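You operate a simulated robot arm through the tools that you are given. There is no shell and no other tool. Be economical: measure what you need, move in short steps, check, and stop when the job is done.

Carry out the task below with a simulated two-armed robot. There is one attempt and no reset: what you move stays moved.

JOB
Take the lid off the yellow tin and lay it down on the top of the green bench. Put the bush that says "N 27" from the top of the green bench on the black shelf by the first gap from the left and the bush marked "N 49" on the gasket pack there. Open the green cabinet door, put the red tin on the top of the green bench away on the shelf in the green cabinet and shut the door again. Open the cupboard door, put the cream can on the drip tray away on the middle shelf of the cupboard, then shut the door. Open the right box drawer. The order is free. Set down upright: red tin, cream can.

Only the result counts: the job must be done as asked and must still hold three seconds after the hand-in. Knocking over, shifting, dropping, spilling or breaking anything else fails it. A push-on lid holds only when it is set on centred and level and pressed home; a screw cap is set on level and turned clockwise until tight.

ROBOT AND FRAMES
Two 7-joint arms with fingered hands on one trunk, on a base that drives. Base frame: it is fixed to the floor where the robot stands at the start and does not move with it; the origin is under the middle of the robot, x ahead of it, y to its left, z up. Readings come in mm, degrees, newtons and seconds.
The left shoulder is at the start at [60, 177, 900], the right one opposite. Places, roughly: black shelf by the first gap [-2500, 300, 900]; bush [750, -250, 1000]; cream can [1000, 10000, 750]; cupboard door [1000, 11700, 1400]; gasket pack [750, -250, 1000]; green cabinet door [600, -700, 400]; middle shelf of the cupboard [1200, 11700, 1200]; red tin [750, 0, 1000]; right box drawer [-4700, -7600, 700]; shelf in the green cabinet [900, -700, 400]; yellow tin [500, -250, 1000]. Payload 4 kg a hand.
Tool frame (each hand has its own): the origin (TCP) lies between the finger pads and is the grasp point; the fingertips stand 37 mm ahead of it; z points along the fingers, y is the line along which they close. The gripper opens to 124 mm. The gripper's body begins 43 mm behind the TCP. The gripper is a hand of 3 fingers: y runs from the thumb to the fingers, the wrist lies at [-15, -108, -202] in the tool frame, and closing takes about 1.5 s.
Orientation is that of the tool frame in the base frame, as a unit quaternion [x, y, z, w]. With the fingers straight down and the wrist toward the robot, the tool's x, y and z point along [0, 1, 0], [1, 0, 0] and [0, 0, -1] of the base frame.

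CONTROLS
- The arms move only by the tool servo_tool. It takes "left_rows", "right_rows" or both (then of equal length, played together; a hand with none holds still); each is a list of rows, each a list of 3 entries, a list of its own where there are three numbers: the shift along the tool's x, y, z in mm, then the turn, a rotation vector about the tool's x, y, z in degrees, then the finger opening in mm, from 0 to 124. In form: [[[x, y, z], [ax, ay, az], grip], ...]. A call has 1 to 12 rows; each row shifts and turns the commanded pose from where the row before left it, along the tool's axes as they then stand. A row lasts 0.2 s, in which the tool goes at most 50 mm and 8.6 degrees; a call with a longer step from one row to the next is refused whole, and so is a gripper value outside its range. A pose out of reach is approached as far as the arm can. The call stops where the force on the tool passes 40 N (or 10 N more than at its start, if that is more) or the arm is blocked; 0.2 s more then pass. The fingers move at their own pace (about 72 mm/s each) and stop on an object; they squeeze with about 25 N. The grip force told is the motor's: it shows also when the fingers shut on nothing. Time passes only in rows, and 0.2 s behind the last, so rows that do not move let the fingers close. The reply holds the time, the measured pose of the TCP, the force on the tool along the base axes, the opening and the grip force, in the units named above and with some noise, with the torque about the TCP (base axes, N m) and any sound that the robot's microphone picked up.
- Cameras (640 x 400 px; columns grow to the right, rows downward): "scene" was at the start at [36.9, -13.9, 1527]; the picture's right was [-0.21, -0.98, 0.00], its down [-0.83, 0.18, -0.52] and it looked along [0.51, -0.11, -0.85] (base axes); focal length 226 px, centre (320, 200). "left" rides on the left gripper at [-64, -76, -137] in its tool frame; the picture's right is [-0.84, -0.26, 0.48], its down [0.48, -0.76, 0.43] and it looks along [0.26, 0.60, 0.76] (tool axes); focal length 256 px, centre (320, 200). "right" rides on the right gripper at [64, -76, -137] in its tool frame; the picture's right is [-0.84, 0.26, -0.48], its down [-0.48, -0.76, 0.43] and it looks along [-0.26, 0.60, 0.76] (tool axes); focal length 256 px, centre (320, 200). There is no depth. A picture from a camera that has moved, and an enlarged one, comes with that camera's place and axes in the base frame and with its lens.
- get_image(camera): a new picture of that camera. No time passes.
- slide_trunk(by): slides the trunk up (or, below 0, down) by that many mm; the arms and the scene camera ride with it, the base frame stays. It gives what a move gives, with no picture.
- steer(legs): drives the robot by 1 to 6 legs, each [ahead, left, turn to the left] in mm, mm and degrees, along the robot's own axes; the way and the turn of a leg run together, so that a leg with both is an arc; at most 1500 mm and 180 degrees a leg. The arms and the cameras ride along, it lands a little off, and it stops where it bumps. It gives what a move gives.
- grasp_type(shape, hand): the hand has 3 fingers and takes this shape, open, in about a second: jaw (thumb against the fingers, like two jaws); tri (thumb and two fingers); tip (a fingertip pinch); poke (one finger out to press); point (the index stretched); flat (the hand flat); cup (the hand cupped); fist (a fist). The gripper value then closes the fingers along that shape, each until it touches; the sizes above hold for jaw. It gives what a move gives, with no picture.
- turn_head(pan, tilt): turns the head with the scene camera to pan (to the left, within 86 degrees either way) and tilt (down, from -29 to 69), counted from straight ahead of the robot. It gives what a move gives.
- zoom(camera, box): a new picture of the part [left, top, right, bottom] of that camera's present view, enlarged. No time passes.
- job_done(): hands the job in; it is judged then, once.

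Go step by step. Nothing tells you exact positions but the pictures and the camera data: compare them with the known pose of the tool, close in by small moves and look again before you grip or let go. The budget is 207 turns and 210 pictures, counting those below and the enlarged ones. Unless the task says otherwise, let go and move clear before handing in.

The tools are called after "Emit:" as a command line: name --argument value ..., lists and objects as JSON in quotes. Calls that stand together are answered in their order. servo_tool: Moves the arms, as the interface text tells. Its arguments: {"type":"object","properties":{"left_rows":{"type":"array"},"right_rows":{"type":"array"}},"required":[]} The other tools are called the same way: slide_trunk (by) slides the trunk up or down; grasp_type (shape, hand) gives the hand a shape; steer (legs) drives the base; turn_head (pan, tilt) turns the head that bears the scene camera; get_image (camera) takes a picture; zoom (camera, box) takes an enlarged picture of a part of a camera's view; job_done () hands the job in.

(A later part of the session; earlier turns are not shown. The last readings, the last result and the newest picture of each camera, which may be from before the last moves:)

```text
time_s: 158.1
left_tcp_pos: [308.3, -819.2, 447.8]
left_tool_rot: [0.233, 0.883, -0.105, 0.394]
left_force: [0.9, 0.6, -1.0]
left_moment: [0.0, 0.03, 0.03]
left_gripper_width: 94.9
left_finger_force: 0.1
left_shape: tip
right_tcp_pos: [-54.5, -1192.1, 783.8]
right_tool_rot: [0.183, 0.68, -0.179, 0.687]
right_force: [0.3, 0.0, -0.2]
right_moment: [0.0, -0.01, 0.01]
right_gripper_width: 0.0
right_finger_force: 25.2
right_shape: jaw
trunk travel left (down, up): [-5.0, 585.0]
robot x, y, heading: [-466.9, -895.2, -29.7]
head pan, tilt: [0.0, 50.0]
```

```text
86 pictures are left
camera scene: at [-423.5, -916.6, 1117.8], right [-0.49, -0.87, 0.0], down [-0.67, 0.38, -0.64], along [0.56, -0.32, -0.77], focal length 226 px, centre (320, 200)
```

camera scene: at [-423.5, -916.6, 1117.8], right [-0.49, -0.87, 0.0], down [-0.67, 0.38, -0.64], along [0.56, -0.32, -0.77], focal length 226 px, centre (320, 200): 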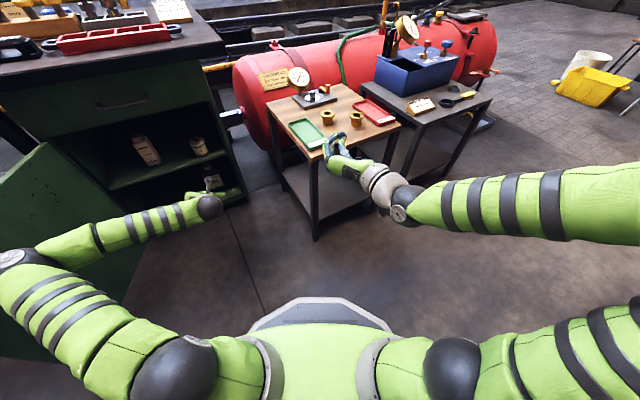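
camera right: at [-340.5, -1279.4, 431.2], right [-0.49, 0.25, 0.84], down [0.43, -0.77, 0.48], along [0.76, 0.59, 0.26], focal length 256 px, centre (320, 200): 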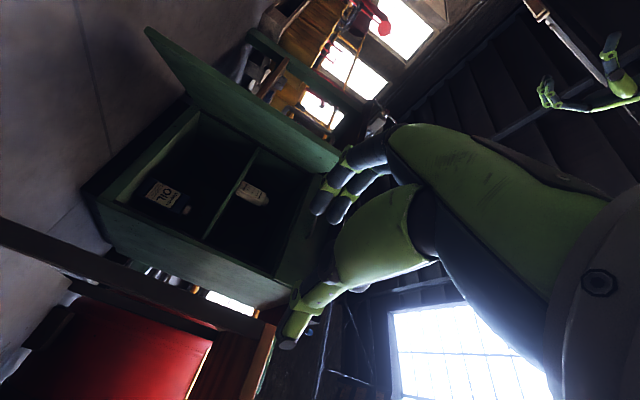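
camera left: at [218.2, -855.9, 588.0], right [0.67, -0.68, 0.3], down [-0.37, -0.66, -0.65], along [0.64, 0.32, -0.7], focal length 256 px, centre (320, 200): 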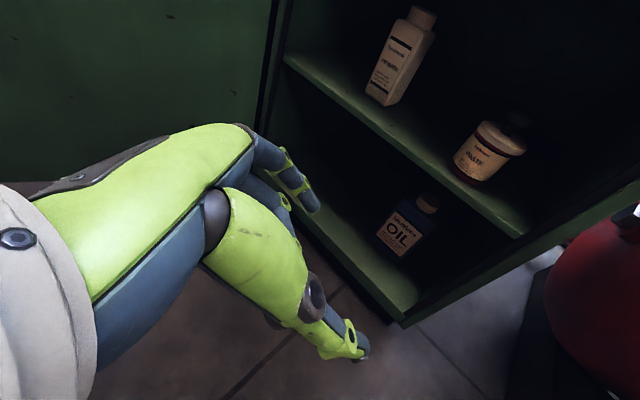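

Emit:
servo_tool --left_rows '[[[4, 0, -42], [0, 0, 0], 95], [[4, 0, -42], [0, 0, 0], 95], [[4, 0, -42], [0, 0, 0], 95], [[4, 0, -42], [0, 0, 0], 95], [[4, 0, -42], [0, 0, 0], 95], [[4, 0, -42], [0, 0, 0], 95], [[0, 0, 0], [0, 0, 0], 95]]'

Emit:
steer --legs '[[-400, 0, 0], [0, 0, 29.7], [0, 850, 0], [350, 0, 0]]'

Emit:
servo_tool --right_rows '[[[36, 0, 14], [0, 0, 0], 0], [[36, 0, 14], [0, 0, 0], 0], [[36, 0, 14], [0, 0, 0], 0], [[36, 0, 14], [0, 0, 0], 0], [[36, 0, 14], [0, 0, 0], 0], [[36, 0, 14], [0, 0, 0], 0], [[36, 0, 14], [0, 0, 0], 0], [[0, 0, 0], [0, 0, 0], 0]]'

Emit:
get_image --camera "scene"

```text
time_s: 159.7
left_tcp_pos: [176.4, -723.3, 615.4]
left_tool_rot: [0.232, 0.883, -0.106, 0.393]
left_force: [-0.1, 0.3, 0.5]
left_moment: [-0.04, 0.0, 0.02]
left_gripper_width: 94.8
left_finger_force: 0.1
left_shape: tip
left hand out of reach, approached as far as the arm can: row 5, 6
right_tcp_pos: [-52.9, -1192.0, 783.8]
right_tool_rot: [0.182, 0.681, -0.181, 0.686]
right_force: [-0.2, 0.1, 0.2]
right_moment: [0.01, 0.0, 0.0]
right_gripper_width: 0.0
right_finger_force: 24.9
right_shape: jaw
trunk travel left (down, up): [-5.0, 585.0]
robot x, y, heading: [-466.6, -893.0, -29.5]
head pan, tilt: [0.0, 50.0]
```

```text
time_s: 169.6
left_tcp_pos: [12.3, 614.5, 613.2]
left_tool_rot: [0.0, 0.913, -0.002, 0.408]
left_force: [0.1, -0.3, 0.3]
left_moment: [-0.01, 0.0, 0.01]
left_gripper_width: 94.6
left_finger_force: 0.0
left_shape: tip
right_tcp_pos: [43.7, 93.1, 785.0]
right_tool_rot: [0.003, 0.705, 0.001, 0.709]
right_force: [0.8, -0.6, 0.9]
right_moment: [0.01, 0.02, 0.0]
right_gripper_width: 0.0
right_finger_force: 25.6
right_shape: jaw
trunk travel left (down, up): [-5.0, 585.0]
robot x, y, heading: [-462.6, 154.2, 0.3]
head pan, tilt: [0.0, 50.0]
```

```text
time_s: 171.4
left_tcp_pos: [11.8, 615.3, 615.1]
left_tool_rot: [-0.001, 0.913, -0.001, 0.407]
left_force: [0.7, 0.6, 0.4]
left_moment: [0.03, 0.02, 0.03]
left_gripper_width: 94.8
left_finger_force: 0.0
left_shape: tip
right_tcp_pos: [150.4, 95.6, 536.4]
right_tool_rot: [0.002, 0.705, 0.001, 0.709]
right_force: [-0.2, -0.6, -0.2]
right_moment: [-0.02, -0.01, 0.01]
right_gripper_width: 0.0
right_finger_force: 25.3
right_shape: jaw
right hand out of reach, approached as far as the arm can: row 1
trunk travel left (down, up): [-5.0, 585.0]
robot x, y, heading: [-461.6, 149.3, -0.0]
head pan, tilt: [0.0, 50.0]
```

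```text
85 pictures are left
camera scene: at [-413.3, 150.1, 1117.8], right [0.0, -1.0, 0.0], down [-0.77, 0.0, -0.64], along [0.64, 0.0, -0.77], focal length 226 px, centre (320, 200)
```

scene: 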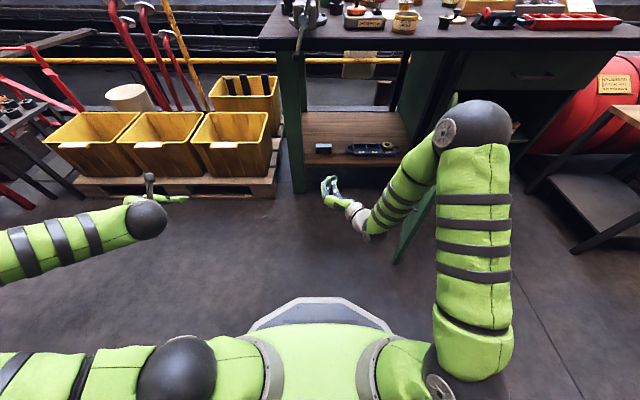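

Emit:
steer --legs '[[0, -780, 0]]'

Emit:
get_image --camera "scene"

```text
time_s: 173.5
left_tcp_pos: [13.3, 346.8, 613.8]
left_tool_rot: [0.001, 0.913, -0.001, 0.408]
left_force: [-0.6, -0.3, 0.1]
left_moment: [0.0, 0.0, -0.02]
left_gripper_width: 94.5
left_finger_force: 0.1
left_shape: tip
right_tcp_pos: [143.6, -165.7, 534.1]
right_tool_rot: [-0.001, 0.707, 0.007, 0.707]
right_force: [-1.9, -0.4, 0.1]
right_moment: [0.03, -0.03, -0.08]
right_gripper_width: 0.0
right_finger_force: 25.3
right_shape: jaw
trunk travel left (down, up): [-5.0, 585.0]
robot x, y, heading: [-457.2, -117.7, -0.2]
head pan, tilt: [0.0, 50.0]
stopped in leg 1: the robot was blocked; the commanded pose is now the measured one
```

```text
84 pictures are left
camera scene: at [-413.2, -116.6, 1117.7], right [0.0, -1.0, 0.0], down [-0.77, 0.0, -0.64], along [0.64, 0.0, -0.77], focal length 226 px, centre (320, 200)
```

scene: 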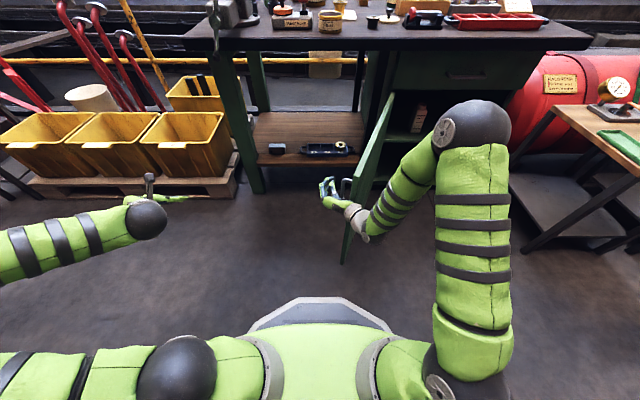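

Emit:
steer --legs '[[0, 60, 0]]'

Emit:
servo_tool --left_rows '[[[28, 0, 25], [0, 0, 0], 60], [[28, 0, 25], [0, 0, 0], 60], [[28, 0, 25], [0, 0, 0], 0], [[28, 0, 25], [0, 0, 0], 0], [[0, 0, 0], [0, 0, 0], 0], [[0, 0, 0], [0, 0, 0], 0], [[0, 0, 0], [0, 0, 0], 0]]' --right_rows '[[[-40, 0, -8], [0, 0, 0], 0], [[-40, 0, -8], [0, 0, 0], 0], [[-40, 0, -8], [0, 0, 0], 0], [[-40, 0, -8], [0, 0, 0], 0], [[-40, 0, -8], [0, 0, 0], 0], [[-40, 0, -8], [0, 0, 0], 0], [[-40, 0, -8], [0, 0, 0], 0]]'

Emit:
steer --legs '[[240, 0, 0], [0, -600, 0]]'

Emit:
get_image --camera "scene"

```text
time_s: 174.5
left_tcp_pos: [14.3, 407.3, 612.9]
left_tool_rot: [0.0, 0.913, -0.002, 0.407]
left_force: [0.8, 1.0, -0.8]
left_moment: [0.0, -0.01, 0.01]
left_gripper_width: 94.9
left_finger_force: 0.0
left_shape: tip
right_tcp_pos: [143.3, -106.4, 535.0]
right_tool_rot: [-0.001, 0.707, 0.007, 0.707]
right_force: [-0.5, 0.0, 0.5]
right_moment: [0.01, 0.0, 0.03]
right_gripper_width: 0.2
right_finger_force: 24.9
right_shape: jaw
trunk travel left (down, up): [-5.0, 585.0]
robot x, y, heading: [-461.4, -53.2, 0.0]
head pan, tilt: [0.0, 50.0]
```

```text
time_s: 176.1
left_tcp_pos: [27.6, 413.5, 466.2]
left_tool_rot: [0.0, 0.913, -0.001, 0.407]
left_force: [-0.3, -0.2, 0.2]
left_moment: [0.02, 0.02, -0.01]
left_gripper_width: 0.0
left_finger_force: 25.5
left_shape: tip
left hand out of reach, approached as far as the arm can: row 1, 2
right_tcp_pos: [90.0, -107.9, 813.7]
right_tool_rot: [-0.002, 0.707, 0.006, 0.707]
right_force: [-0.5, -0.3, -0.8]
right_moment: [0.0, -0.01, 0.02]
right_gripper_width: 0.0
right_finger_force: 24.7
right_shape: jaw
trunk travel left (down, up): [-5.0, 585.0]
robot x, y, heading: [-459.9, -53.2, -0.2]
head pan, tilt: [0.0, 50.0]
```

```text
time_s: 177.9
left_tcp_pos: [261.2, 413.4, 465.5]
left_tool_rot: [0.001, 0.913, -0.001, 0.407]
left_force: [-0.7, 0.3, 0.5]
left_moment: [0.04, -0.02, -0.01]
left_gripper_width: 0.0
left_finger_force: 24.9
left_shape: tip
right_tcp_pos: [322.9, -108.2, 813.1]
right_tool_rot: [-0.001, 0.707, 0.006, 0.707]
right_force: [-0.6, -1.3, -0.7]
right_moment: [-0.01, -0.04, -0.02]
right_gripper_width: 0.2
right_finger_force: 25.3
right_shape: jaw
trunk travel left (down, up): [-5.0, 585.0]
robot x, y, heading: [-229.0, -57.4, -0.4]
head pan, tilt: [0.0, 50.0]
stopped in leg 1: the robot was blocked; the commanded pose is now the measured one
```

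```text
83 pictures are left
camera scene: at [-180.0, -55.8, 1117.8], right [0.0, -1.0, 0.0], down [-0.77, 0.0, -0.64], along [0.64, 0.0, -0.77], focal length 226 px, centre (320, 200)
```

scene: 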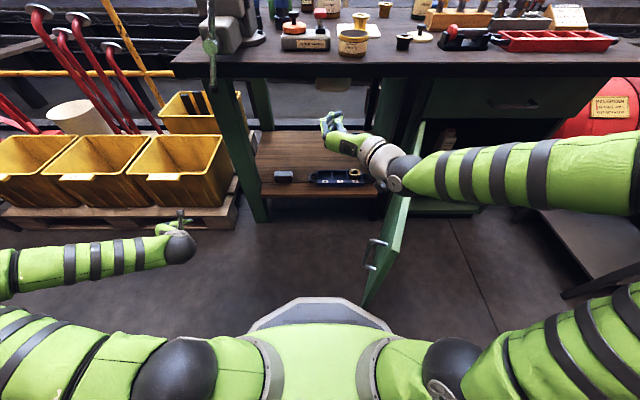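

Emit:
steer --legs '[[-120, 0, 0]]'

Emit:
servo_tool --left_rows '[[[-22, 0, 25], [0, 0, 0], 0], [[-22, 0, 25], [0, 0, 0], 0], [[-22, 0, 25], [0, 0, 0], 0], [[0, 0, 0], [0, 0, 0], 0]]'

Emit:
steer --legs '[[0, -800, 0]]'

Emit:
get_image --camera "scene"

```text
time_s: 179.2
left_tcp_pos: [140.7, 413.5, 466.3]
left_tool_rot: [0.002, 0.914, -0.002, 0.407]
left_force: [0.0, 0.8, 0.3]
left_moment: [0.05, 0.03, 0.01]
left_gripper_width: 0.0
left_finger_force: 25.1
left_shape: tip
right_tcp_pos: [202.4, -107.6, 813.8]
right_tool_rot: [0.0, 0.707, 0.005, 0.707]
right_force: [-0.8, 0.2, 0.9]
right_moment: [0.01, 0.02, 0.03]
right_gripper_width: 0.3
right_finger_force: 24.8
right_shape: jaw
trunk travel left (down, up): [-5.0, 585.0]
robot x, y, heading: [-348.2, -53.8, 0.0]
head pan, tilt: [0.0, 50.0]
```

```text
time_s: 180.2
left_tcp_pos: [241.2, 413.9, 464.6]
left_tool_rot: [0.002, 0.913, -0.003, 0.408]
left_force: [0.3, -0.1, 0.0]
left_moment: [0.02, 0.0, -0.03]
left_gripper_width: 0.0
left_finger_force: 25.5
left_shape: tip
right_tcp_pos: [201.1, -109.3, 813.9]
right_tool_rot: [0.0, 0.707, 0.004, 0.707]
right_force: [-0.5, 0.9, 1.6]
right_moment: [0.03, 0.02, 0.03]
right_gripper_width: 0.1
right_finger_force: 24.3
right_shape: jaw
trunk travel left (down, up): [-5.0, 585.0]
robot x, y, heading: [-350.3, -56.8, -0.2]
head pan, tilt: [0.0, 50.0]
```

```text
time_s: 183.1
left_tcp_pos: [230.0, -95.3, 460.5]
left_tool_rot: [-0.003, 0.915, 0.001, 0.404]
left_force: [-0.1, 0.2, -0.6]
left_moment: [0.01, 0.01, 0.02]
left_gripper_width: 0.0
left_finger_force: 24.8
left_shape: tip
right_tcp_pos: [200.0, -620.4, 813.1]
right_tool_rot: [-0.003, 0.708, 0.008, 0.707]
right_force: [-0.4, -0.6, 0.3]
right_moment: [0.01, 0.01, -0.06]
right_gripper_width: 0.2
right_finger_force: 25.0
right_shape: jaw
trunk travel left (down, up): [-5.0, 585.0]
robot x, y, heading: [-349.1, -570.7, 0.2]
head pan, tilt: [0.0, 50.0]
stopped in leg 1: the robot was blocked; the commanded pose is now the measured one
```

```text
82 pictures are left
camera scene: at [-302.3, -570.2, 1117.7], right [0.0, -1.0, 0.0], down [-0.77, 0.0, -0.64], along [0.64, 0.0, -0.77], focal length 226 px, centre (320, 200)
```

scene: 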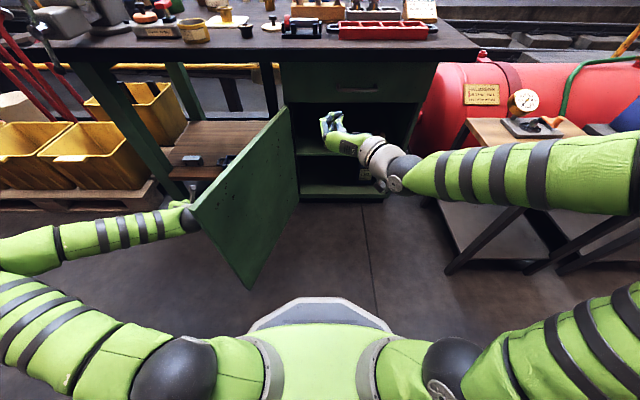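

Emit:
steer --legs '[[-100, 120, 0]]'

Emit:
servo_tool --left_rows '[[[0, 0, 0], [6.35, 0, 5.65], 0], [[0, 0, 0], [6.35, 0, 5.65], 0], [[0, 0, 0], [6.35, 0, 5.65], 0], [[0, 0, 0], [6.35, 0, 5.65], 0], [[0, 0, 0], [6.35, 0, 5.65], 0], [[0, 0, 0], [6.35, 0, 5.65], 0], [[0, 0, 0], [6.35, 0, 5.65], 0], [[0, 0, 0], [6.35, 0, 5.65], 0]]'

Emit:
grasp_type --hand "left" --shape "fist"

Emit:
steer --legs '[[0, -500, 0]]'

Emit:
get_image --camera "scene"

```text
time_s: 184.5
left_tcp_pos: [130.8, 25.6, 462.6]
left_tool_rot: [-0.003, 0.915, 0.0, 0.403]
left_force: [-0.1, 0.6, 0.5]
left_moment: [-0.01, 0.01, 0.0]
left_gripper_width: 0.1
left_finger_force: 25.5
left_shape: tip
right_tcp_pos: [101.0, -499.1, 812.0]
right_tool_rot: [-0.003, 0.708, 0.008, 0.706]
right_force: [-0.3, 0.0, 0.3]
right_moment: [-0.02, 0.0, 0.01]
right_gripper_width: 0.3
right_finger_force: 25.2
right_shape: jaw
trunk travel left (down, up): [-5.0, 585.0]
robot x, y, heading: [-451.6, -451.8, 0.2]
head pan, tilt: [0.0, 50.0]
```

```text
time_s: 186.3
left_tcp_pos: [129.8, 27.1, 460.8]
left_tool_rot: [0.506, 0.76, -0.233, 0.335]
left_force: [-0.2, 0.0, 0.2]
left_moment: [0.0, 0.0, -0.01]
left_gripper_width: 0.0
left_finger_force: 24.9
left_shape: tip
right_tcp_pos: [100.5, -500.5, 814.0]
right_tool_rot: [-0.003, 0.708, 0.007, 0.707]
right_force: [-0.6, 0.0, -1.5]
right_moment: [-0.01, 0.01, 0.01]
right_gripper_width: 0.2
right_finger_force: 24.8
right_shape: jaw
trunk travel left (down, up): [-5.0, 585.0]
robot x, y, heading: [-449.9, -453.0, 0.2]
head pan, tilt: [0.0, 50.0]
```

```text
time_s: 187.2
left_tcp_pos: [131.3, 25.9, 459.9]
left_tool_rot: [0.505, 0.761, -0.232, 0.336]
left_force: [0.8, -0.2, 0.5]
left_moment: [0.04, 0.05, 0.02]
left_gripper_width: 0.0
left_finger_force: 0.2
left_shape: fist
right_tcp_pos: [100.5, -499.1, 813.5]
right_tool_rot: [-0.003, 0.708, 0.008, 0.706]
right_force: [0.2, 0.3, -0.1]
right_moment: [-0.01, 0.0, -0.03]
right_gripper_width: 0.0
right_finger_force: 25.1
right_shape: jaw
trunk travel left (down, up): [-5.0, 585.0]
robot x, y, heading: [-449.0, -451.5, 0.1]
head pan, tilt: [0.0, 50.0]
```

```text
time_s: 190.1
left_tcp_pos: [133.0, -475.0, 461.5]
left_tool_rot: [0.506, 0.761, -0.231, 0.334]
left_force: [-0.2, -0.2, -0.1]
left_moment: [-0.04, 0.0, 0.02]
left_gripper_width: 0.4
left_finger_force: 0.1
left_shape: fist
right_tcp_pos: [101.4, -1001.1, 812.4]
right_tool_rot: [-0.002, 0.707, 0.007, 0.707]
right_force: [-0.8, 1.0, -0.3]
right_moment: [0.02, 0.01, 0.03]
right_gripper_width: 0.0
right_finger_force: 25.1
right_shape: jaw
trunk travel left (down, up): [-5.0, 585.0]
robot x, y, heading: [-448.3, -951.1, 0.0]
head pan, tilt: [0.0, 50.0]
```

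```text
81 pictures are left
camera scene: at [-400.9, -952.0, 1117.8], right [0.0, -1.0, 0.0], down [-0.77, 0.0, -0.64], along [0.64, 0.0, -0.77], focal length 226 px, centre (320, 200)
```

scene: 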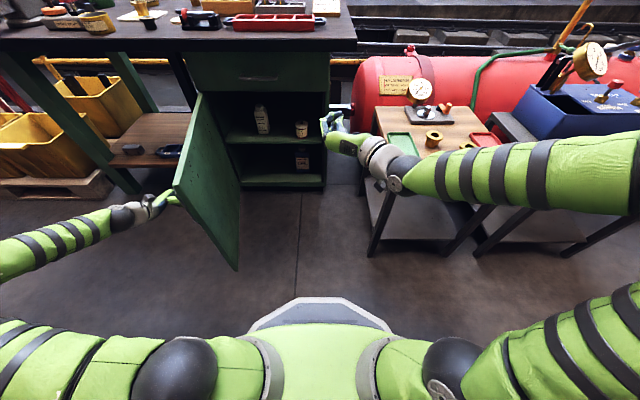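

Emit:
steer --legs '[[24, -86, 0], [40, -75, 0], [40, -65, 0], [50, -55, 0]]'

Emit:
get_image --camera "scene"

```text
time_s: 193.2
left_tcp_pos: [286.3, -759.5, 460.6]
left_tool_rot: [0.506, 0.76, -0.232, 0.335]
left_force: [-0.5, 0.3, 0.3]
left_moment: [-0.01, 0.01, -0.02]
left_gripper_width: 0.1
left_finger_force: 0.0
left_shape: fist
right_tcp_pos: [256.1, -1284.8, 814.1]
right_tool_rot: [-0.002, 0.708, 0.007, 0.706]
right_force: [0.0, -0.7, -1.1]
right_moment: [-0.01, -0.01, 0.03]
right_gripper_width: 0.1
right_finger_force: 25.7
right_shape: jaw
trunk travel left (down, up): [-5.0, 585.0]
robot x, y, heading: [-297.7, -1236.7, -0.4]
head pan, tilt: [0.0, 50.0]
```

```text
80 pictures are left
camera scene: at [-247.0, -1234.6, 1117.8], right [0.0, -1.0, 0.0], down [-0.77, 0.0, -0.64], along [0.64, 0.0, -0.77], focal length 226 px, centre (320, 200)
```

scene: 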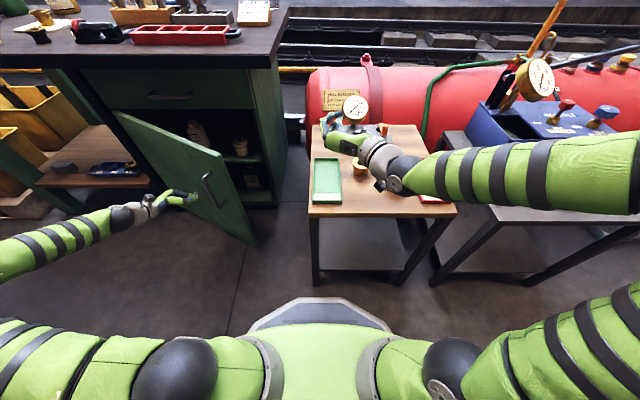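

Emit:
servo_tool --left_rows '[[[-21.6, 30.2, 23.4], [0, 0, 0], 0], [[-21.6, 30.2, 23.4], [0, 0, 0], 0], [[-21.6, 30.2, 23.4], [0, 0, 0], 0], [[-21.6, 30.2, 23.4], [0, 0, 0], 0], [[0, 0, 0], [0, 0, 0], 0]]'

Emit:
get_image --camera "scene"

```text
time_s: 194.4
left_tcp_pos: [448.7, -832.5, 460.7]
left_tool_rot: [0.506, 0.76, -0.232, 0.335]
left_force: [-0.3, 0.2, -0.7]
left_moment: [-0.02, -0.02, -0.02]
left_gripper_width: 0.0
left_finger_force: 0.1
left_shape: fist
right_tcp_pos: [255.6, -1285.2, 813.5]
right_tool_rot: [-0.002, 0.707, 0.007, 0.707]
right_force: [0.2, -0.1, 0.2]
right_moment: [0.04, 0.02, 0.0]
right_gripper_width: 0.0
right_finger_force: 25.0
right_shape: jaw
trunk travel left (down, up): [-5.0, 585.0]
robot x, y, heading: [-294.9, -1233.1, 0.3]
head pan, tilt: [0.0, 50.0]
```

```text
79 pictures are left
camera scene: at [-247.0, -1234.7, 1117.8], right [0.0, -1.0, 0.0], down [-0.77, 0.0, -0.64], along [0.64, 0.0, -0.77], focal length 226 px, centre (320, 200)
```

scene: 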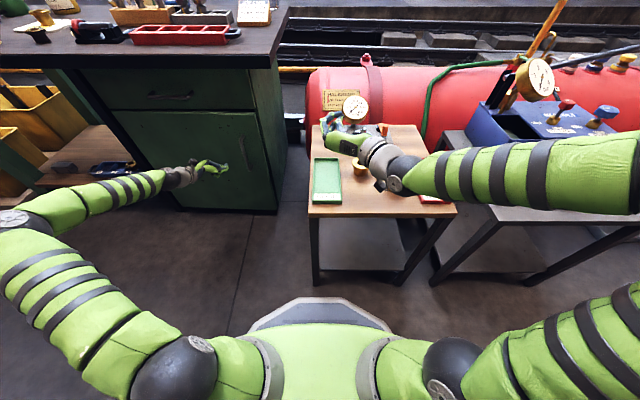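

Emit:
servo_tool --left_rows '[[[-6.6, 23, 6.9], [0, 0, 0], 0], [[-6.6, 23, 6.9], [0, 0, 0], 0], [[-6.6, 23, 6.9], [0, 0, 0], 0], [[-6.6, 23, 6.9], [0, 0, 0], 0], [[0, 0, 0], [0, 0, 0], 0]]'

Emit:
zoom --camera "scene" --box '[60, 50, 300, 230]'

```text
time_s: 195.7
left_tcp_pos: [540.9, -826.3, 460.8]
left_tool_rot: [0.505, 0.761, -0.232, 0.333]
left_force: [-21.4, 1.3, 5.5]
left_moment: [-0.08, -0.31, -0.5]
left_gripper_width: 0.0
left_finger_force: 0.1
left_shape: fist
right_tcp_pos: [253.8, -1283.0, 814.0]
right_tool_rot: [-0.004, 0.708, 0.008, 0.707]
right_force: [0.3, 0.5, -0.3]
right_moment: [-0.02, 0.0, -0.05]
right_gripper_width: 0.0
right_finger_force: 24.5
right_shape: jaw
trunk travel left (down, up): [-5.0, 585.0]
robot x, y, heading: [-294.1, -1233.3, 0.3]
head pan, tilt: [0.0, 50.0]
stopped in row 5 (left hand): the force on the tool passed its limit at 47 N (the readings are from after the stop); the commanded pose is now the measured one
```

```text
2.22 times, centred on (180, 140) of scene
camera zoom: at [-249.5, -1234.4, 1117.8], right [0.0, -1.0, 0.0], down [-0.77, 0.0, -0.64], along [0.64, 0.0, -0.77], focal length 503 px, centre (631, 333)
```

zoom: 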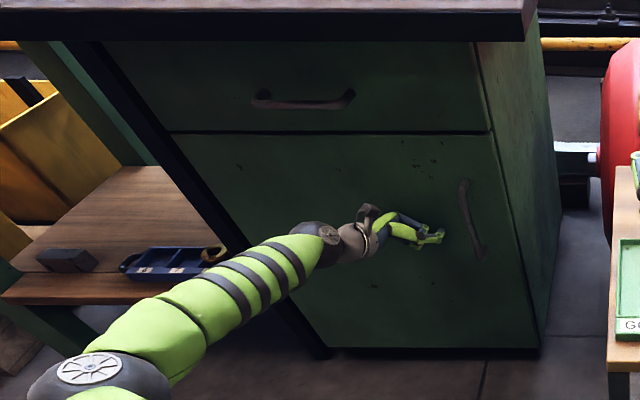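

Emit:
servo_tool --left_rows '[[[10.5, -37, -11], [0, 0, 0], 0], [[10.5, -37, -11], [0, 0, 0], 0], [[10.5, -37, -11], [0, 0, 0], 0], [[10.5, -37, -11], [0, 0, 0], 0], [[10.5, -37, -11], [0, 0, 0], 0], [[10.5, -37, -11], [0, 0, 0], 0]]'

Emit:
slide_trunk --by 400

Emit:
steer --legs '[[-350, 0, 0], [0, 1130, 0]]'

Emit:
servo_tool --left_rows '[[[-29.8, 0, -26.7], [0, 0, 0], 0], [[-29.8, 0, -26.7], [0, 0, 0], 0], [[-29.8, 0, -26.7], [0, 0, 0], 0], [[-29.8, 0, -26.7], [0, 0, 0], 0], [[-29.8, 0, -26.7], [0, 0, 0], 0], [[-29.8, 0, -26.7], [0, 0, 0], 0], [[0, 0, 0], [0, 0, 0], 0], [[0, 0, 0], [0, 0, 0], 0], [[0, 0, 0], [0, 0, 0], 0], [[0, 0, 0], [0, 0, 0], 0], [[0, 0, 0], [0, 0, 0], 0], [[0, 0, 0], [0, 0, 0], 0]]' --right_rows '[[[0, 0, 0], [4.95, 4.95, 4.95], 80], [[0, 0, 0], [4.95, 4.95, 4.95], 80], [[0, 0, 0], [4.95, 4.95, 4.95], 80], [[0, 0, 0], [4.95, 4.95, 4.95], 80], [[0, 0, 0], [4.95, 4.95, 4.95], 80], [[0, 0, 0], [4.95, 4.95, 4.95], 80], [[0, 0, 0], [4.95, 4.95, 4.95], 80], [[0, 0, 0], [4.95, 4.95, 4.95], 80], [[0, 0, 0], [4.95, 4.95, 4.95], 80], [[0, 0, 0], [4.95, 4.95, 4.95], 80], [[0, 0, 0], [4.95, 4.95, 4.95], 80], [[0, 0, 0], [4.95, 4.95, 4.95], 80]]'

Emit:
servo_tool --right_rows '[[[0, 0, 0], [4.95, 4.95, 4.95], 80], [[0, 0, 0], [4.95, 4.95, 4.95], 80], [[0, 0, 0], [0, 0, 0], 80]]'

Emit:
get_image --camera "scene"

```text
time_s: 197.1
left_tcp_pos: [303.3, -830.2, 461.5]
left_tool_rot: [0.505, 0.762, -0.232, 0.333]
left_force: [0.9, 0.2, 0.2]
left_moment: [0.03, 0.02, -0.01]
left_gripper_width: 117.8
left_finger_force: 0.0
left_shape: fist
right_tcp_pos: [256.3, -1285.1, 812.6]
right_tool_rot: [-0.003, 0.708, 0.007, 0.706]
right_force: [-0.3, 0.1, -0.1]
right_moment: [0.02, 0.02, 0.01]
right_gripper_width: 0.0
right_finger_force: 25.0
right_shape: jaw
trunk travel left (down, up): [-5.0, 585.0]
robot x, y, heading: [-292.4, -1234.7, 0.3]
head pan, tilt: [0.0, 50.0]
```

```text
time_s: 200.9
left_tcp_pos: [304.2, -827.6, 861.2]
left_tool_rot: [0.505, 0.761, -0.232, 0.335]
left_force: [0.2, -0.5, 0.8]
left_moment: [0.0, 0.0, -0.01]
left_gripper_width: 117.9
left_finger_force: 0.1
left_shape: fist
right_tcp_pos: [254.3, -1284.5, 1212.4]
right_tool_rot: [-0.003, 0.708, 0.008, 0.706]
right_force: [0.0, 0.4, 0.6]
right_moment: [0.0, 0.01, 0.03]
right_gripper_width: 0.1
right_finger_force: 25.1
right_shape: jaw
trunk travel left (down, up): [-405.0, 185.0]
robot x, y, heading: [-295.1, -1238.8, -0.1]
head pan, tilt: [0.0, 50.0]
```

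```text
time_s: 208.5
left_tcp_pos: [-56.4, 300.1, 861.6]
left_tool_rot: [0.502, 0.763, -0.231, 0.335]
left_force: [-0.7, -0.4, -0.6]
left_moment: [-0.05, 0.0, -0.01]
left_gripper_width: 118.1
left_finger_force: 0.1
left_shape: fist
right_tcp_pos: [-101.6, -155.2, 1214.3]
right_tool_rot: [-0.006, 0.708, 0.01, 0.706]
right_force: [0.4, -0.4, 0.1]
right_moment: [0.0, 0.02, -0.01]
right_gripper_width: 0.0
right_finger_force: 25.5
right_shape: jaw
trunk travel left (down, up): [-405.0, 185.0]
robot x, y, heading: [-652.2, -109.5, 0.8]
head pan, tilt: [0.0, 50.0]
```

```text
time_s: 211.1
left_tcp_pos: [-52.1, 300.7, 1100.4]
left_tool_rot: [0.501, 0.764, -0.23, 0.335]
left_force: [0.0, -0.2, 0.0]
left_moment: [0.0, -0.02, 0.02]
left_gripper_width: 118.1
left_finger_force: 0.0
left_shape: fist
right_tcp_pos: [-102.2, -154.6, 1212.5]
right_tool_rot: [0.63, 0.767, 0.003, 0.117]
right_force: [0.4, 0.3, 0.0]
right_moment: [0.01, -0.03, -0.01]
right_gripper_width: 79.9
right_finger_force: 0.1
right_shape: jaw
trunk travel left (down, up): [-405.0, 185.0]
robot x, y, heading: [-652.8, -108.5, 0.6]
head pan, tilt: [0.0, 50.0]
```

```text
time_s: 211.9
left_tcp_pos: [-53.0, 301.8, 1100.6]
left_tool_rot: [0.501, 0.763, -0.231, 0.336]
left_force: [0.0, 0.0, -0.3]
left_moment: [-0.01, 0.03, -0.01]
left_gripper_width: 118.3
left_finger_force: 0.1
left_shape: fist
right_tcp_pos: [-102.9, -154.8, 1213.6]
right_tool_rot: [0.699, 0.715, 0.003, -0.004]
right_force: [0.6, 0.0, 0.4]
right_moment: [-0.01, -0.02, -0.02]
right_gripper_width: 79.6
right_finger_force: 0.1
right_shape: jaw
trunk travel left (down, up): [-405.0, 185.0]
robot x, y, heading: [-651.1, -111.7, 0.4]
head pan, tilt: [0.0, 50.0]
```

```text
77 pictures are left
camera scene: at [-605.1, -109.6, 1517.8], right [0.01, -1.0, 0.0], down [-0.77, -0.01, -0.64], along [0.64, 0.01, -0.77], focal length 226 px, centre (320, 200)
```

scene: 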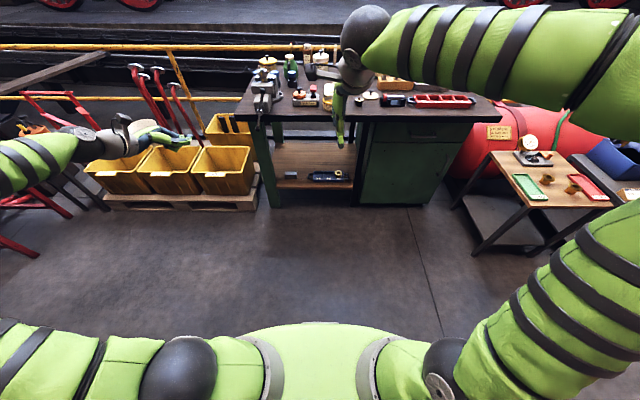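

Emit:
steer --legs '[[770, 0, -0.4]]'

Emit:
servo_tool --right_rows '[[[-24, 42, 5], [0, 0, 0], 80], [[-24, 42, 5], [0, 0, 0], 80], [[-24, 42, 5], [0, 0, 0], 80], [[-24, 42, 5], [0, 0, 0], 80], [[-24, 42, 15], [0, 0, 0], 80], [[-24, 42, 15], [0, 0, 0], 80], [[-24, 42, 15], [0, 0, 0], 80], [[-24, 42, 15], [0, 0, 0], 80], [[0, 0, 0], [0, 0, 0], 80]]'

Emit:
get_image --camera "right"

```text
time_s: 216.1
left_tcp_pos: [724.7, 304.0, 1100.0]
left_tool_rot: [0.505, 0.761, -0.231, 0.335]
left_force: [0.1, 0.1, 0.0]
left_moment: [0.02, 0.02, -0.01]
left_gripper_width: 118.4
left_finger_force: 0.1
left_shape: fist
right_tcp_pos: [672.8, -152.9, 1212.9]
right_tool_rot: [0.701, 0.713, 0.002, -0.003]
right_force: [0.2, -0.4, -0.2]
right_moment: [0.02, 0.02, -0.02]
right_gripper_width: 79.9
right_finger_force: 0.1
right_shape: jaw
trunk travel left (down, up): [-405.0, 185.0]
robot x, y, heading: [122.2, -102.1, 0.4]
head pan, tilt: [0.0, 50.0]
```

```text
refused: row 5 steps farther than a row can; nothing moved
```

```text
76 pictures are left
camera right: at [596.5, -91.5, 1348.9], right [0.27, -0.84, 0.48], down [-0.75, -0.49, -0.44], along [0.6, -0.24, -0.76], focal length 256 px, centre (320, 200)
```

right: 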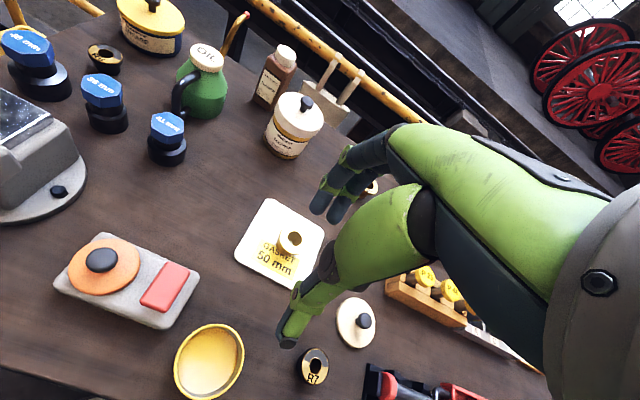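

Emit:
servo_tool --right_rows '[[[-19, 36, 11], [0, 0, 0], 80], [[-19, 36, 11], [0, 0, 0], 80], [[-19, 36, 11], [0, 0, 0], 80], [[-19, 36, 11], [0, 0, 0], 80], [[-19, 36, 11], [0, 0, 0], 80], [[-19, 36, 11], [0, 0, 0], 80], [[-19, 36, 11], [0, 0, 0], 80], [[-19, 36, 11], [0, 0, 0], 80], [[-19, 36, 11], [0, 0, 0], 80], [[-19, 36, 11], [0, 0, 0], 80], [[0, 0, 0], [0, 0, 0], 80]]'

Emit:
get_image --camera "right"

```text
time_s: 218.5
left_tcp_pos: [724.9, 304.0, 1098.9]
left_tool_rot: [0.504, 0.762, -0.232, 0.335]
left_force: [-0.9, 0.6, -0.2]
left_moment: [0.01, -0.02, -0.03]
left_gripper_width: 118.1
left_finger_force: 0.1
left_shape: fist
right_tcp_pos: [1020.7, -328.0, 1096.3]
right_tool_rot: [0.702, 0.713, 0.003, -0.002]
right_force: [-0.1, -0.5, 0.3]
right_moment: [0.0, -0.02, 0.03]
right_gripper_width: 79.9
right_finger_force: 0.1
right_shape: jaw
right hand out of reach, approached as far as the arm can: row 10
trunk travel left (down, up): [-405.0, 185.0]
robot x, y, heading: [124.0, -100.9, 0.4]
head pan, tilt: [0.0, 50.0]
```

```text
75 pictures are left
camera right: at [944.3, -266.4, 1230.8], right [0.27, -0.84, 0.48], down [-0.75, -0.49, -0.44], along [0.6, -0.24, -0.76], focal length 256 px, centre (320, 200)
```

right: 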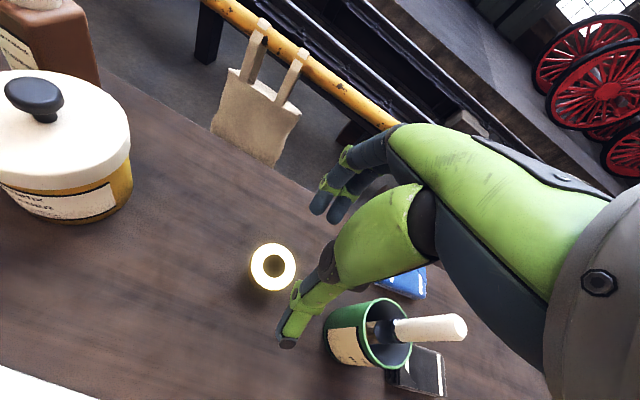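

Emit:
steer --legs '[[32, -60, 0]]'

Emit:
get_image --camera "right"

```text
time_s: 219.5
left_tcp_pos: [756.6, 240.9, 1100.0]
left_tool_rot: [0.504, 0.762, -0.232, 0.334]
left_force: [0.9, 0.3, 0.0]
left_moment: [-0.01, 0.01, -0.01]
left_gripper_width: 118.0
left_finger_force: 0.1
left_shape: fist
right_tcp_pos: [1053.6, -389.6, 1095.6]
right_tool_rot: [0.702, 0.712, 0.004, -0.003]
right_force: [-1.3, 0.0, -0.2]
right_moment: [0.06, 0.01, -0.04]
right_gripper_width: 80.0
right_finger_force: 0.0
right_shape: jaw
trunk travel left (down, up): [-405.0, 185.0]
robot x, y, heading: [153.9, -164.7, 0.2]
head pan, tilt: [0.0, 50.0]
```

```text
74 pictures are left
camera right: at [976.4, -328.7, 1231.1], right [0.27, -0.84, 0.48], down [-0.75, -0.49, -0.44], along [0.6, -0.24, -0.76], focal length 256 px, centre (320, 200)
```

right: 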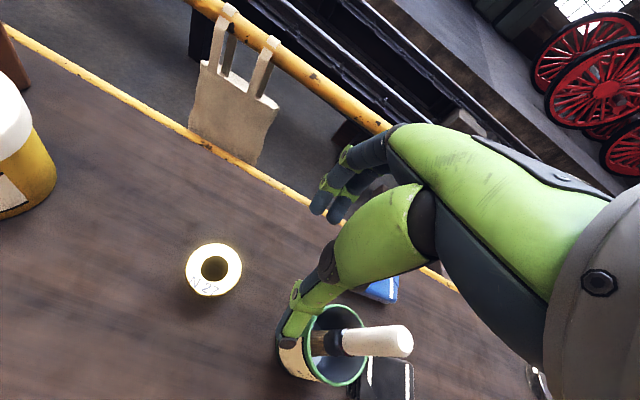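

Emit:
servo_tool --right_rows '[[[28, 0, 20], [0, 0, 0], 80], [[27, 0, 25], [0, 0, 0], 80], [[0, 0, 40], [0, 0, 0], 80], [[0, 0, 40], [0, 0, 0], 80], [[0, 0, 20], [0, 0, 0], 80], [[0, 0, 0], [0, 0, 0], 80]]'

Emit:
zoom --camera "right" --box '[160, 150, 400, 400]'

```text
time_s: 220.9
left_tcp_pos: [758.3, 243.8, 1100.8]
left_tool_rot: [0.504, 0.762, -0.231, 0.335]
left_force: [0.5, -0.3, 0.6]
left_moment: [-0.02, 0.02, 0.0]
left_gripper_width: 117.7
left_finger_force: 0.0
left_shape: fist
right_tcp_pos: [1051.7, -332.8, 950.9]
right_tool_rot: [0.702, 0.712, 0.003, -0.003]
right_force: [-0.4, 0.2, 1.0]
right_moment: [-0.02, 0.01, -0.01]
right_gripper_width: 79.8
right_finger_force: 0.0
right_shape: jaw
trunk travel left (down, up): [-405.0, 185.0]
robot x, y, heading: [153.6, -165.6, 0.2]
head pan, tilt: [0.0, 50.0]
```

```text
1.60 times, centred on (280, 275) of right
camera zoom: at [975.1, -271.7, 1086.3], right [0.27, -0.84, 0.48], down [-0.75, -0.49, -0.44], along [0.6, -0.24, -0.76], focal length 410 px, centre (384, 80)
```

zoom: 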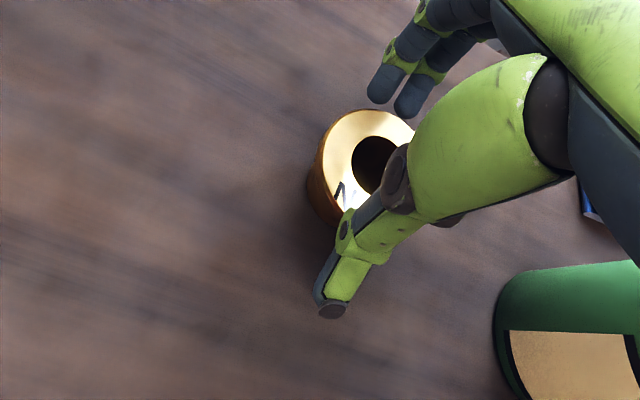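

Emit:
servo_tool --right_rows '[[[0, 2, 16], [0, 0, 0], 80], [[0, 0, 0], [0, 0, 0], 40], [[0, 0, 0], [0, 0, 0], 30], [[0, 0, 0], [0, 0, 0], 30], [[0, 0, 0], [0, 0, 0], 30], [[0, 0, 0], [0, 0, 0], 30], [[0, 0, 0], [0, 0, 0], 30], [[0, 0, -20], [0, 0, 0], 30], [[0, 0, -40], [0, 0, 0], 30], [[0, 0, -45], [0, 0, 0], 30], [[0, 0, -45], [0, 0, 0], 30], [[0, 0, 0], [0, 0, 0], 30]]'

Emit:
servo_tool --right_rows '[[[0, -45, -10], [0, 0, 0], 30], [[0, -45, -10], [0, 0, 0], 30], [[0, -45, -10], [0, 0, 0], 30], [[0, -45, -10], [0, 0, 0], 30], [[0, -45, 0], [0, 0, 0], 30], [[0, -45, 0], [0, 0, 0], 30], [[0, -45, 0], [0, 0, 0], 30], [[0, -45, 0], [0, 0, 0], 30], [[0, 0, 0], [0, 0, 0], 30]]'

Emit:
get_image --camera "right"

```text
time_s: 223.5
left_tcp_pos: [758.3, 243.3, 1100.8]
left_tool_rot: [0.504, 0.762, -0.231, 0.334]
left_force: [-0.4, -0.1, 0.5]
left_moment: [-0.01, 0.0, -0.01]
left_gripper_width: 118.0
left_finger_force: 0.1
left_shape: fist
right_tcp_pos: [1053.9, -333.4, 1085.2]
right_tool_rot: [0.702, 0.712, 0.002, -0.003]
right_force: [-0.1, 0.2, -4.0]
right_moment: [0.04, 0.05, -0.01]
right_gripper_width: 55.0
right_finger_force: 25.1
right_shape: jaw
trunk travel left (down, up): [-405.0, 185.0]
robot x, y, heading: [153.7, -167.1, 0.3]
head pan, tilt: [0.0, 50.0]
```

```text
time_s: 225.5
left_tcp_pos: [757.6, 243.4, 1098.6]
left_tool_rot: [0.505, 0.762, -0.231, 0.334]
left_force: [0.0, -0.4, 0.9]
left_moment: [0.0, 0.0, -0.03]
left_gripper_width: 118.3
left_finger_force: 0.1
left_shape: fist
right_tcp_pos: [694.0, -337.9, 1125.0]
right_tool_rot: [0.702, 0.712, 0.004, -0.003]
right_force: [0.3, -0.2, -3.6]
right_moment: [-0.02, -0.01, 0.01]
right_gripper_width: 54.0
right_finger_force: 24.9
right_shape: jaw
trunk travel left (down, up): [-405.0, 185.0]
robot x, y, heading: [156.0, -167.1, 0.1]
head pan, tilt: [0.0, 50.0]
```

```text
72 pictures are left
camera right: at [617.4, -277.6, 1259.9], right [0.27, -0.84, 0.48], down [-0.75, -0.49, -0.44], along [0.6, -0.24, -0.76], focal length 256 px, centre (320, 200)
```

right: 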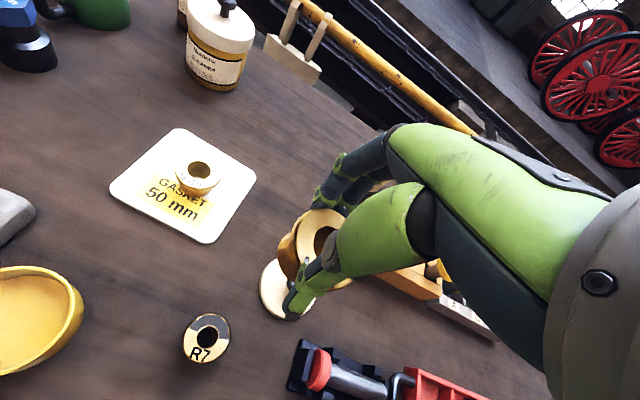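

Emit:
steer --legs '[[-700, 0, 0], [0, 0, 180], [500, 0, 0]]'

Emit:
turn_head --pan 0 --tilt 20

Emit:
get_image --camera "scene"

```text
time_s: 239.2
left_tcp_pos: [-1664.0, -548.4, 1101.0]
left_tool_rot: [0.755, -0.515, -0.331, -0.237]
left_force: [-0.6, -0.2, -0.2]
left_moment: [0.0, 0.02, -0.01]
left_gripper_width: 118.3
left_finger_force: 0.2
left_shape: fist
right_tcp_pos: [-1585.0, 31.7, 1124.8]
right_tool_rot: [-0.702, 0.712, -0.002, -0.004]
right_force: [0.0, -0.6, -3.3]
right_moment: [-0.01, -0.03, 0.02]
right_gripper_width: 53.2
right_finger_force: 24.9
right_shape: jaw
trunk travel left (down, up): [-405.0, 185.0]
robot x, y, heading: [-1051.3, -156.1, 178.7]
head pan, tilt: [0.0, 50.0]
```

```text
time_s: 240.2
left_tcp_pos: [-1664.6, -548.2, 1100.6]
left_tool_rot: [0.754, -0.515, -0.331, -0.236]
left_force: [-0.4, -0.4, 0.2]
left_moment: [0.01, 0.02, -0.01]
left_gripper_width: 118.0
left_finger_force: 0.0
left_shape: fist
right_tcp_pos: [-1584.5, 31.8, 1124.5]
right_tool_rot: [-0.701, 0.713, -0.002, -0.003]
right_force: [0.2, -0.6, -3.2]
right_moment: [0.0, -0.08, -0.05]
right_gripper_width: 53.1
right_finger_force: 24.9
right_shape: jaw
trunk travel left (down, up): [-405.0, 185.0]
robot x, y, heading: [-1046.0, -155.6, 178.9]
head pan, tilt: [0.0, 20.0]
```

```text
71 pictures are left
camera scene: at [-1114.2, -155.8, 1563.3], right [0.02, 1.0, 0.0], down [0.34, -0.01, -0.94], along [-0.94, 0.02, -0.34], focal length 226 px, centre (320, 200)
```

scene: 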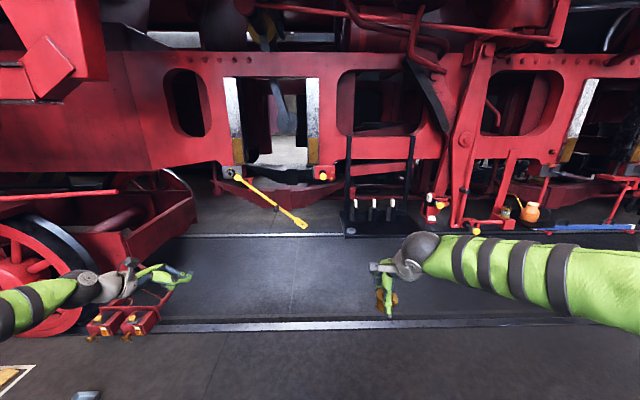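

Emit:
zoom --camera "scene" --box '[210, 70, 530, 270]'

```text
2.00 times, centred on (370, 170) of scene
camera zoom: at [-1114.2, -155.8, 1563.3], right [0.02, 1.0, 0.0], down [0.34, -0.01, -0.94], along [-0.94, 0.02, -0.34], focal length 452 px, centre (220, 260)
```

zoom: 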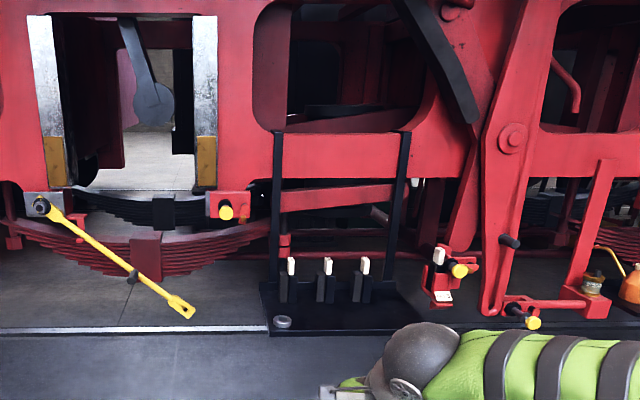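

Emit:
steer --legs '[[450, -210, 1]]'

Emit:
turn_head --pan -15 --tilt 40

Emit:
get_image --camera "scene"

Emit:
get_image --camera "right"

```text
time_s: 243.1
left_tcp_pos: [-2106.2, -340.3, 1100.1]
left_tool_rot: [0.758, -0.51, -0.333, -0.235]
left_force: [0.0, 0.4, 0.7]
left_moment: [0.0, -0.05, -0.01]
left_gripper_width: 118.2
left_finger_force: 0.0
left_shape: fist
right_tcp_pos: [-2034.6, 241.2, 1124.7]
right_tool_rot: [0.707, -0.707, 0.002, 0.003]
right_force: [-0.1, -0.5, -4.2]
right_moment: [-0.02, -0.06, 0.01]
right_gripper_width: 53.3
right_finger_force: 24.9
right_shape: jaw
trunk travel left (down, up): [-405.0, 185.0]
robot x, y, heading: [-1498.9, 59.2, 179.5]
head pan, tilt: [0.0, 20.0]
```

```text
time_s: 243.9
left_tcp_pos: [-2105.1, -340.7, 1101.1]
left_tool_rot: [0.758, -0.51, -0.332, -0.234]
left_force: [0.0, 0.6, -0.1]
left_moment: [0.0, -0.01, 0.01]
left_gripper_width: 118.1
left_finger_force: 0.1
left_shape: fist
right_tcp_pos: [-2033.6, 240.4, 1124.2]
right_tool_rot: [0.708, -0.707, 0.002, 0.003]
right_force: [-0.1, 0.0, -4.6]
right_moment: [-0.03, -0.04, -0.01]
right_gripper_width: 52.8
right_finger_force: 25.2
right_shape: jaw
trunk travel left (down, up): [-405.0, 185.0]
robot x, y, heading: [-1500.2, 61.2, 179.6]
head pan, tilt: [-15.0, 40.0]
```

```text
69 pictures are left
camera scene: at [-1550.0, 81.3, 1532.0], right [0.27, 0.96, 0.0], down [0.62, -0.17, -0.77], along [-0.74, 0.2, -0.64], focal length 226 px, centre (320, 200)
```

scene: 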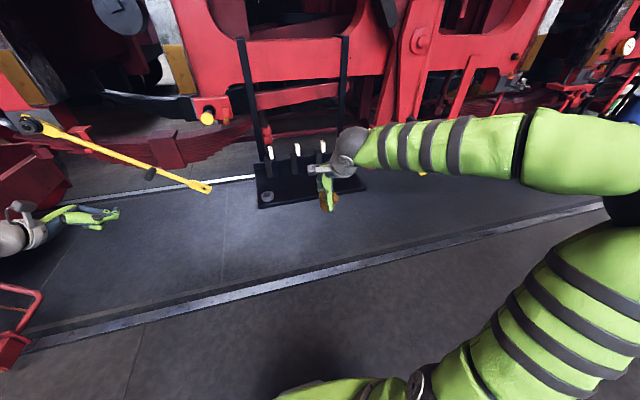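

```text
68 pictures are left
camera right: at [-1957.4, 176.7, 1260.2], right [-0.26, 0.84, 0.48], down [0.76, 0.48, -0.44], along [-0.6, 0.25, -0.76], focal length 256 px, centre (320, 200)
```

right: 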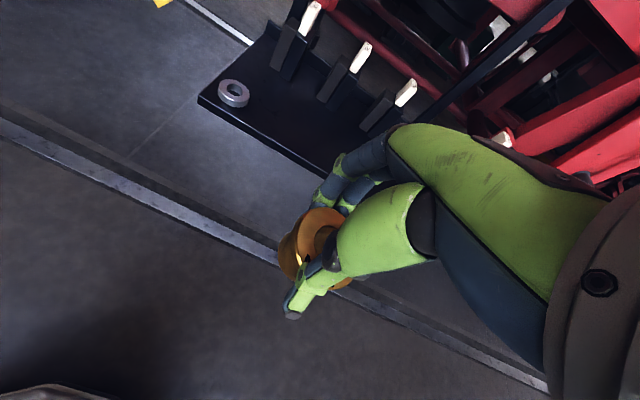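

Emit:
servo_tool --right_rows '[[[-6.7, 41.8, 10], [0, 0, 0], 30], [[-6.7, 41.8, 10], [0, 0, 0], 30], [[-6.7, 41.8, 10], [0, 0, 0], 30], [[-6.7, 41.8, 10], [0, 0, 0], 30], [[-6.7, 41.8, 10], [0, 0, 0], 30], [[-6.7, 41.8, 10], [0, 0, 0], 30], [[-6.7, 41.8, 10], [0, 0, 0], 30], [[-6.7, 41.8, 10], [0, 0, 0], 30], [[-6.7, 41.8, 10], [0, 0, 0], 30], [[0, 0, 0], [0, 0, 0], 30]]'

Emit:
get_image --camera "right"

```text
time_s: 246.1
left_tcp_pos: [-2106.2, -337.8, 1100.8]
left_tool_rot: [0.759, -0.509, -0.332, -0.234]
left_force: [0.0, -0.2, -0.5]
left_moment: [0.03, 0.02, -0.08]
left_gripper_width: 118.0
left_finger_force: 0.0
left_shape: fist
right_tcp_pos: [-2411.0, 299.7, 1033.4]
right_tool_rot: [0.707, -0.707, 0.003, 0.002]
right_force: [-0.1, -0.5, -3.4]
right_moment: [-0.04, -0.06, 0.01]
right_gripper_width: 52.3
right_finger_force: 24.9
right_shape: jaw
trunk travel left (down, up): [-405.0, 185.0]
robot x, y, heading: [-1495.8, 58.7, 179.4]
head pan, tilt: [-15.0, 40.0]
```

```text
67 pictures are left
camera right: at [-2334.1, 236.8, 1168.5], right [-0.26, 0.84, 0.48], down [0.76, 0.48, -0.44], along [-0.6, 0.25, -0.76], focal length 256 px, centre (320, 200)
```

right: 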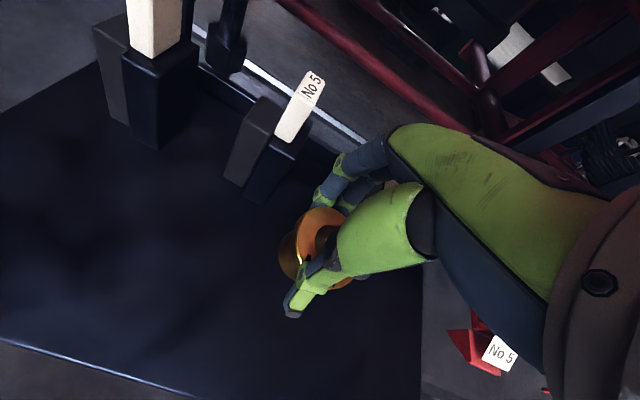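

Emit:
servo_tool --right_rows '[[[0, -15, 30], [0, 0, 0], 30], [[0, 0, 35], [0, 0, 0], 30], [[0, 0, 20], [0, 0, 0], 30], [[0, 0, 3], [0, 0, 0], 30], [[0, 0, 3], [0, 0, 0], 30], [[0, 0, 3], [0, 0, 0], 30], [[0, 0, 0], [0, 0, 0], 30]]'

Emit:
zoom --camera "right" --box '[160, 150, 440, 400]'

```text
time_s: 247.4
left_tcp_pos: [-2104.2, -340.2, 1100.7]
left_tool_rot: [0.758, -0.51, -0.332, -0.234]
left_force: [0.3, 0.7, 0.2]
left_moment: [0.0, -0.02, -0.01]
left_gripper_width: 117.9
left_finger_force: 0.1
left_shape: fist
right_tcp_pos: [-2396.8, 295.4, 955.0]
right_tool_rot: [0.708, -0.707, -0.001, 0.011]
right_force: [4.0, -2.4, 16.9]
right_moment: [0.13, -0.38, -0.08]
right_gripper_width: 52.6
right_finger_force: 25.3
right_shape: jaw
trunk travel left (down, up): [-405.0, 185.0]
robot x, y, heading: [-1495.9, 59.6, 179.2]
head pan, tilt: [-15.0, 40.0]
stopped in row 6 (right hand): the force on the tool passed its limit at 43 N (the readings are from after the stop); the commanded pose is now the measured one
```

```text
1.60 times, centred on (300, 275) of right
camera zoom: at [-2317.5, 233.0, 1089.6], right [-0.25, 0.84, 0.48], down [0.75, 0.48, -0.45], along [-0.61, 0.24, -0.75], focal length 410 px, centre (352, 80)
```

zoom: 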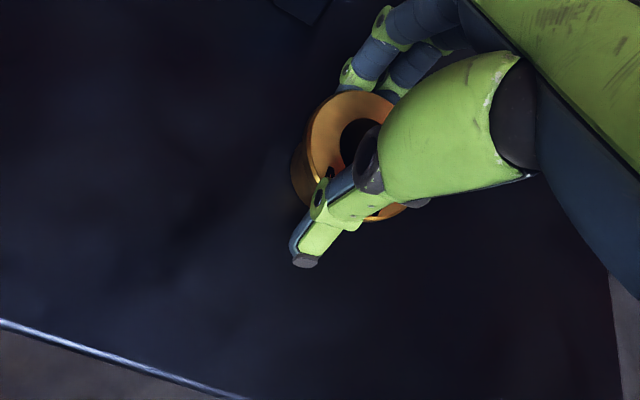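

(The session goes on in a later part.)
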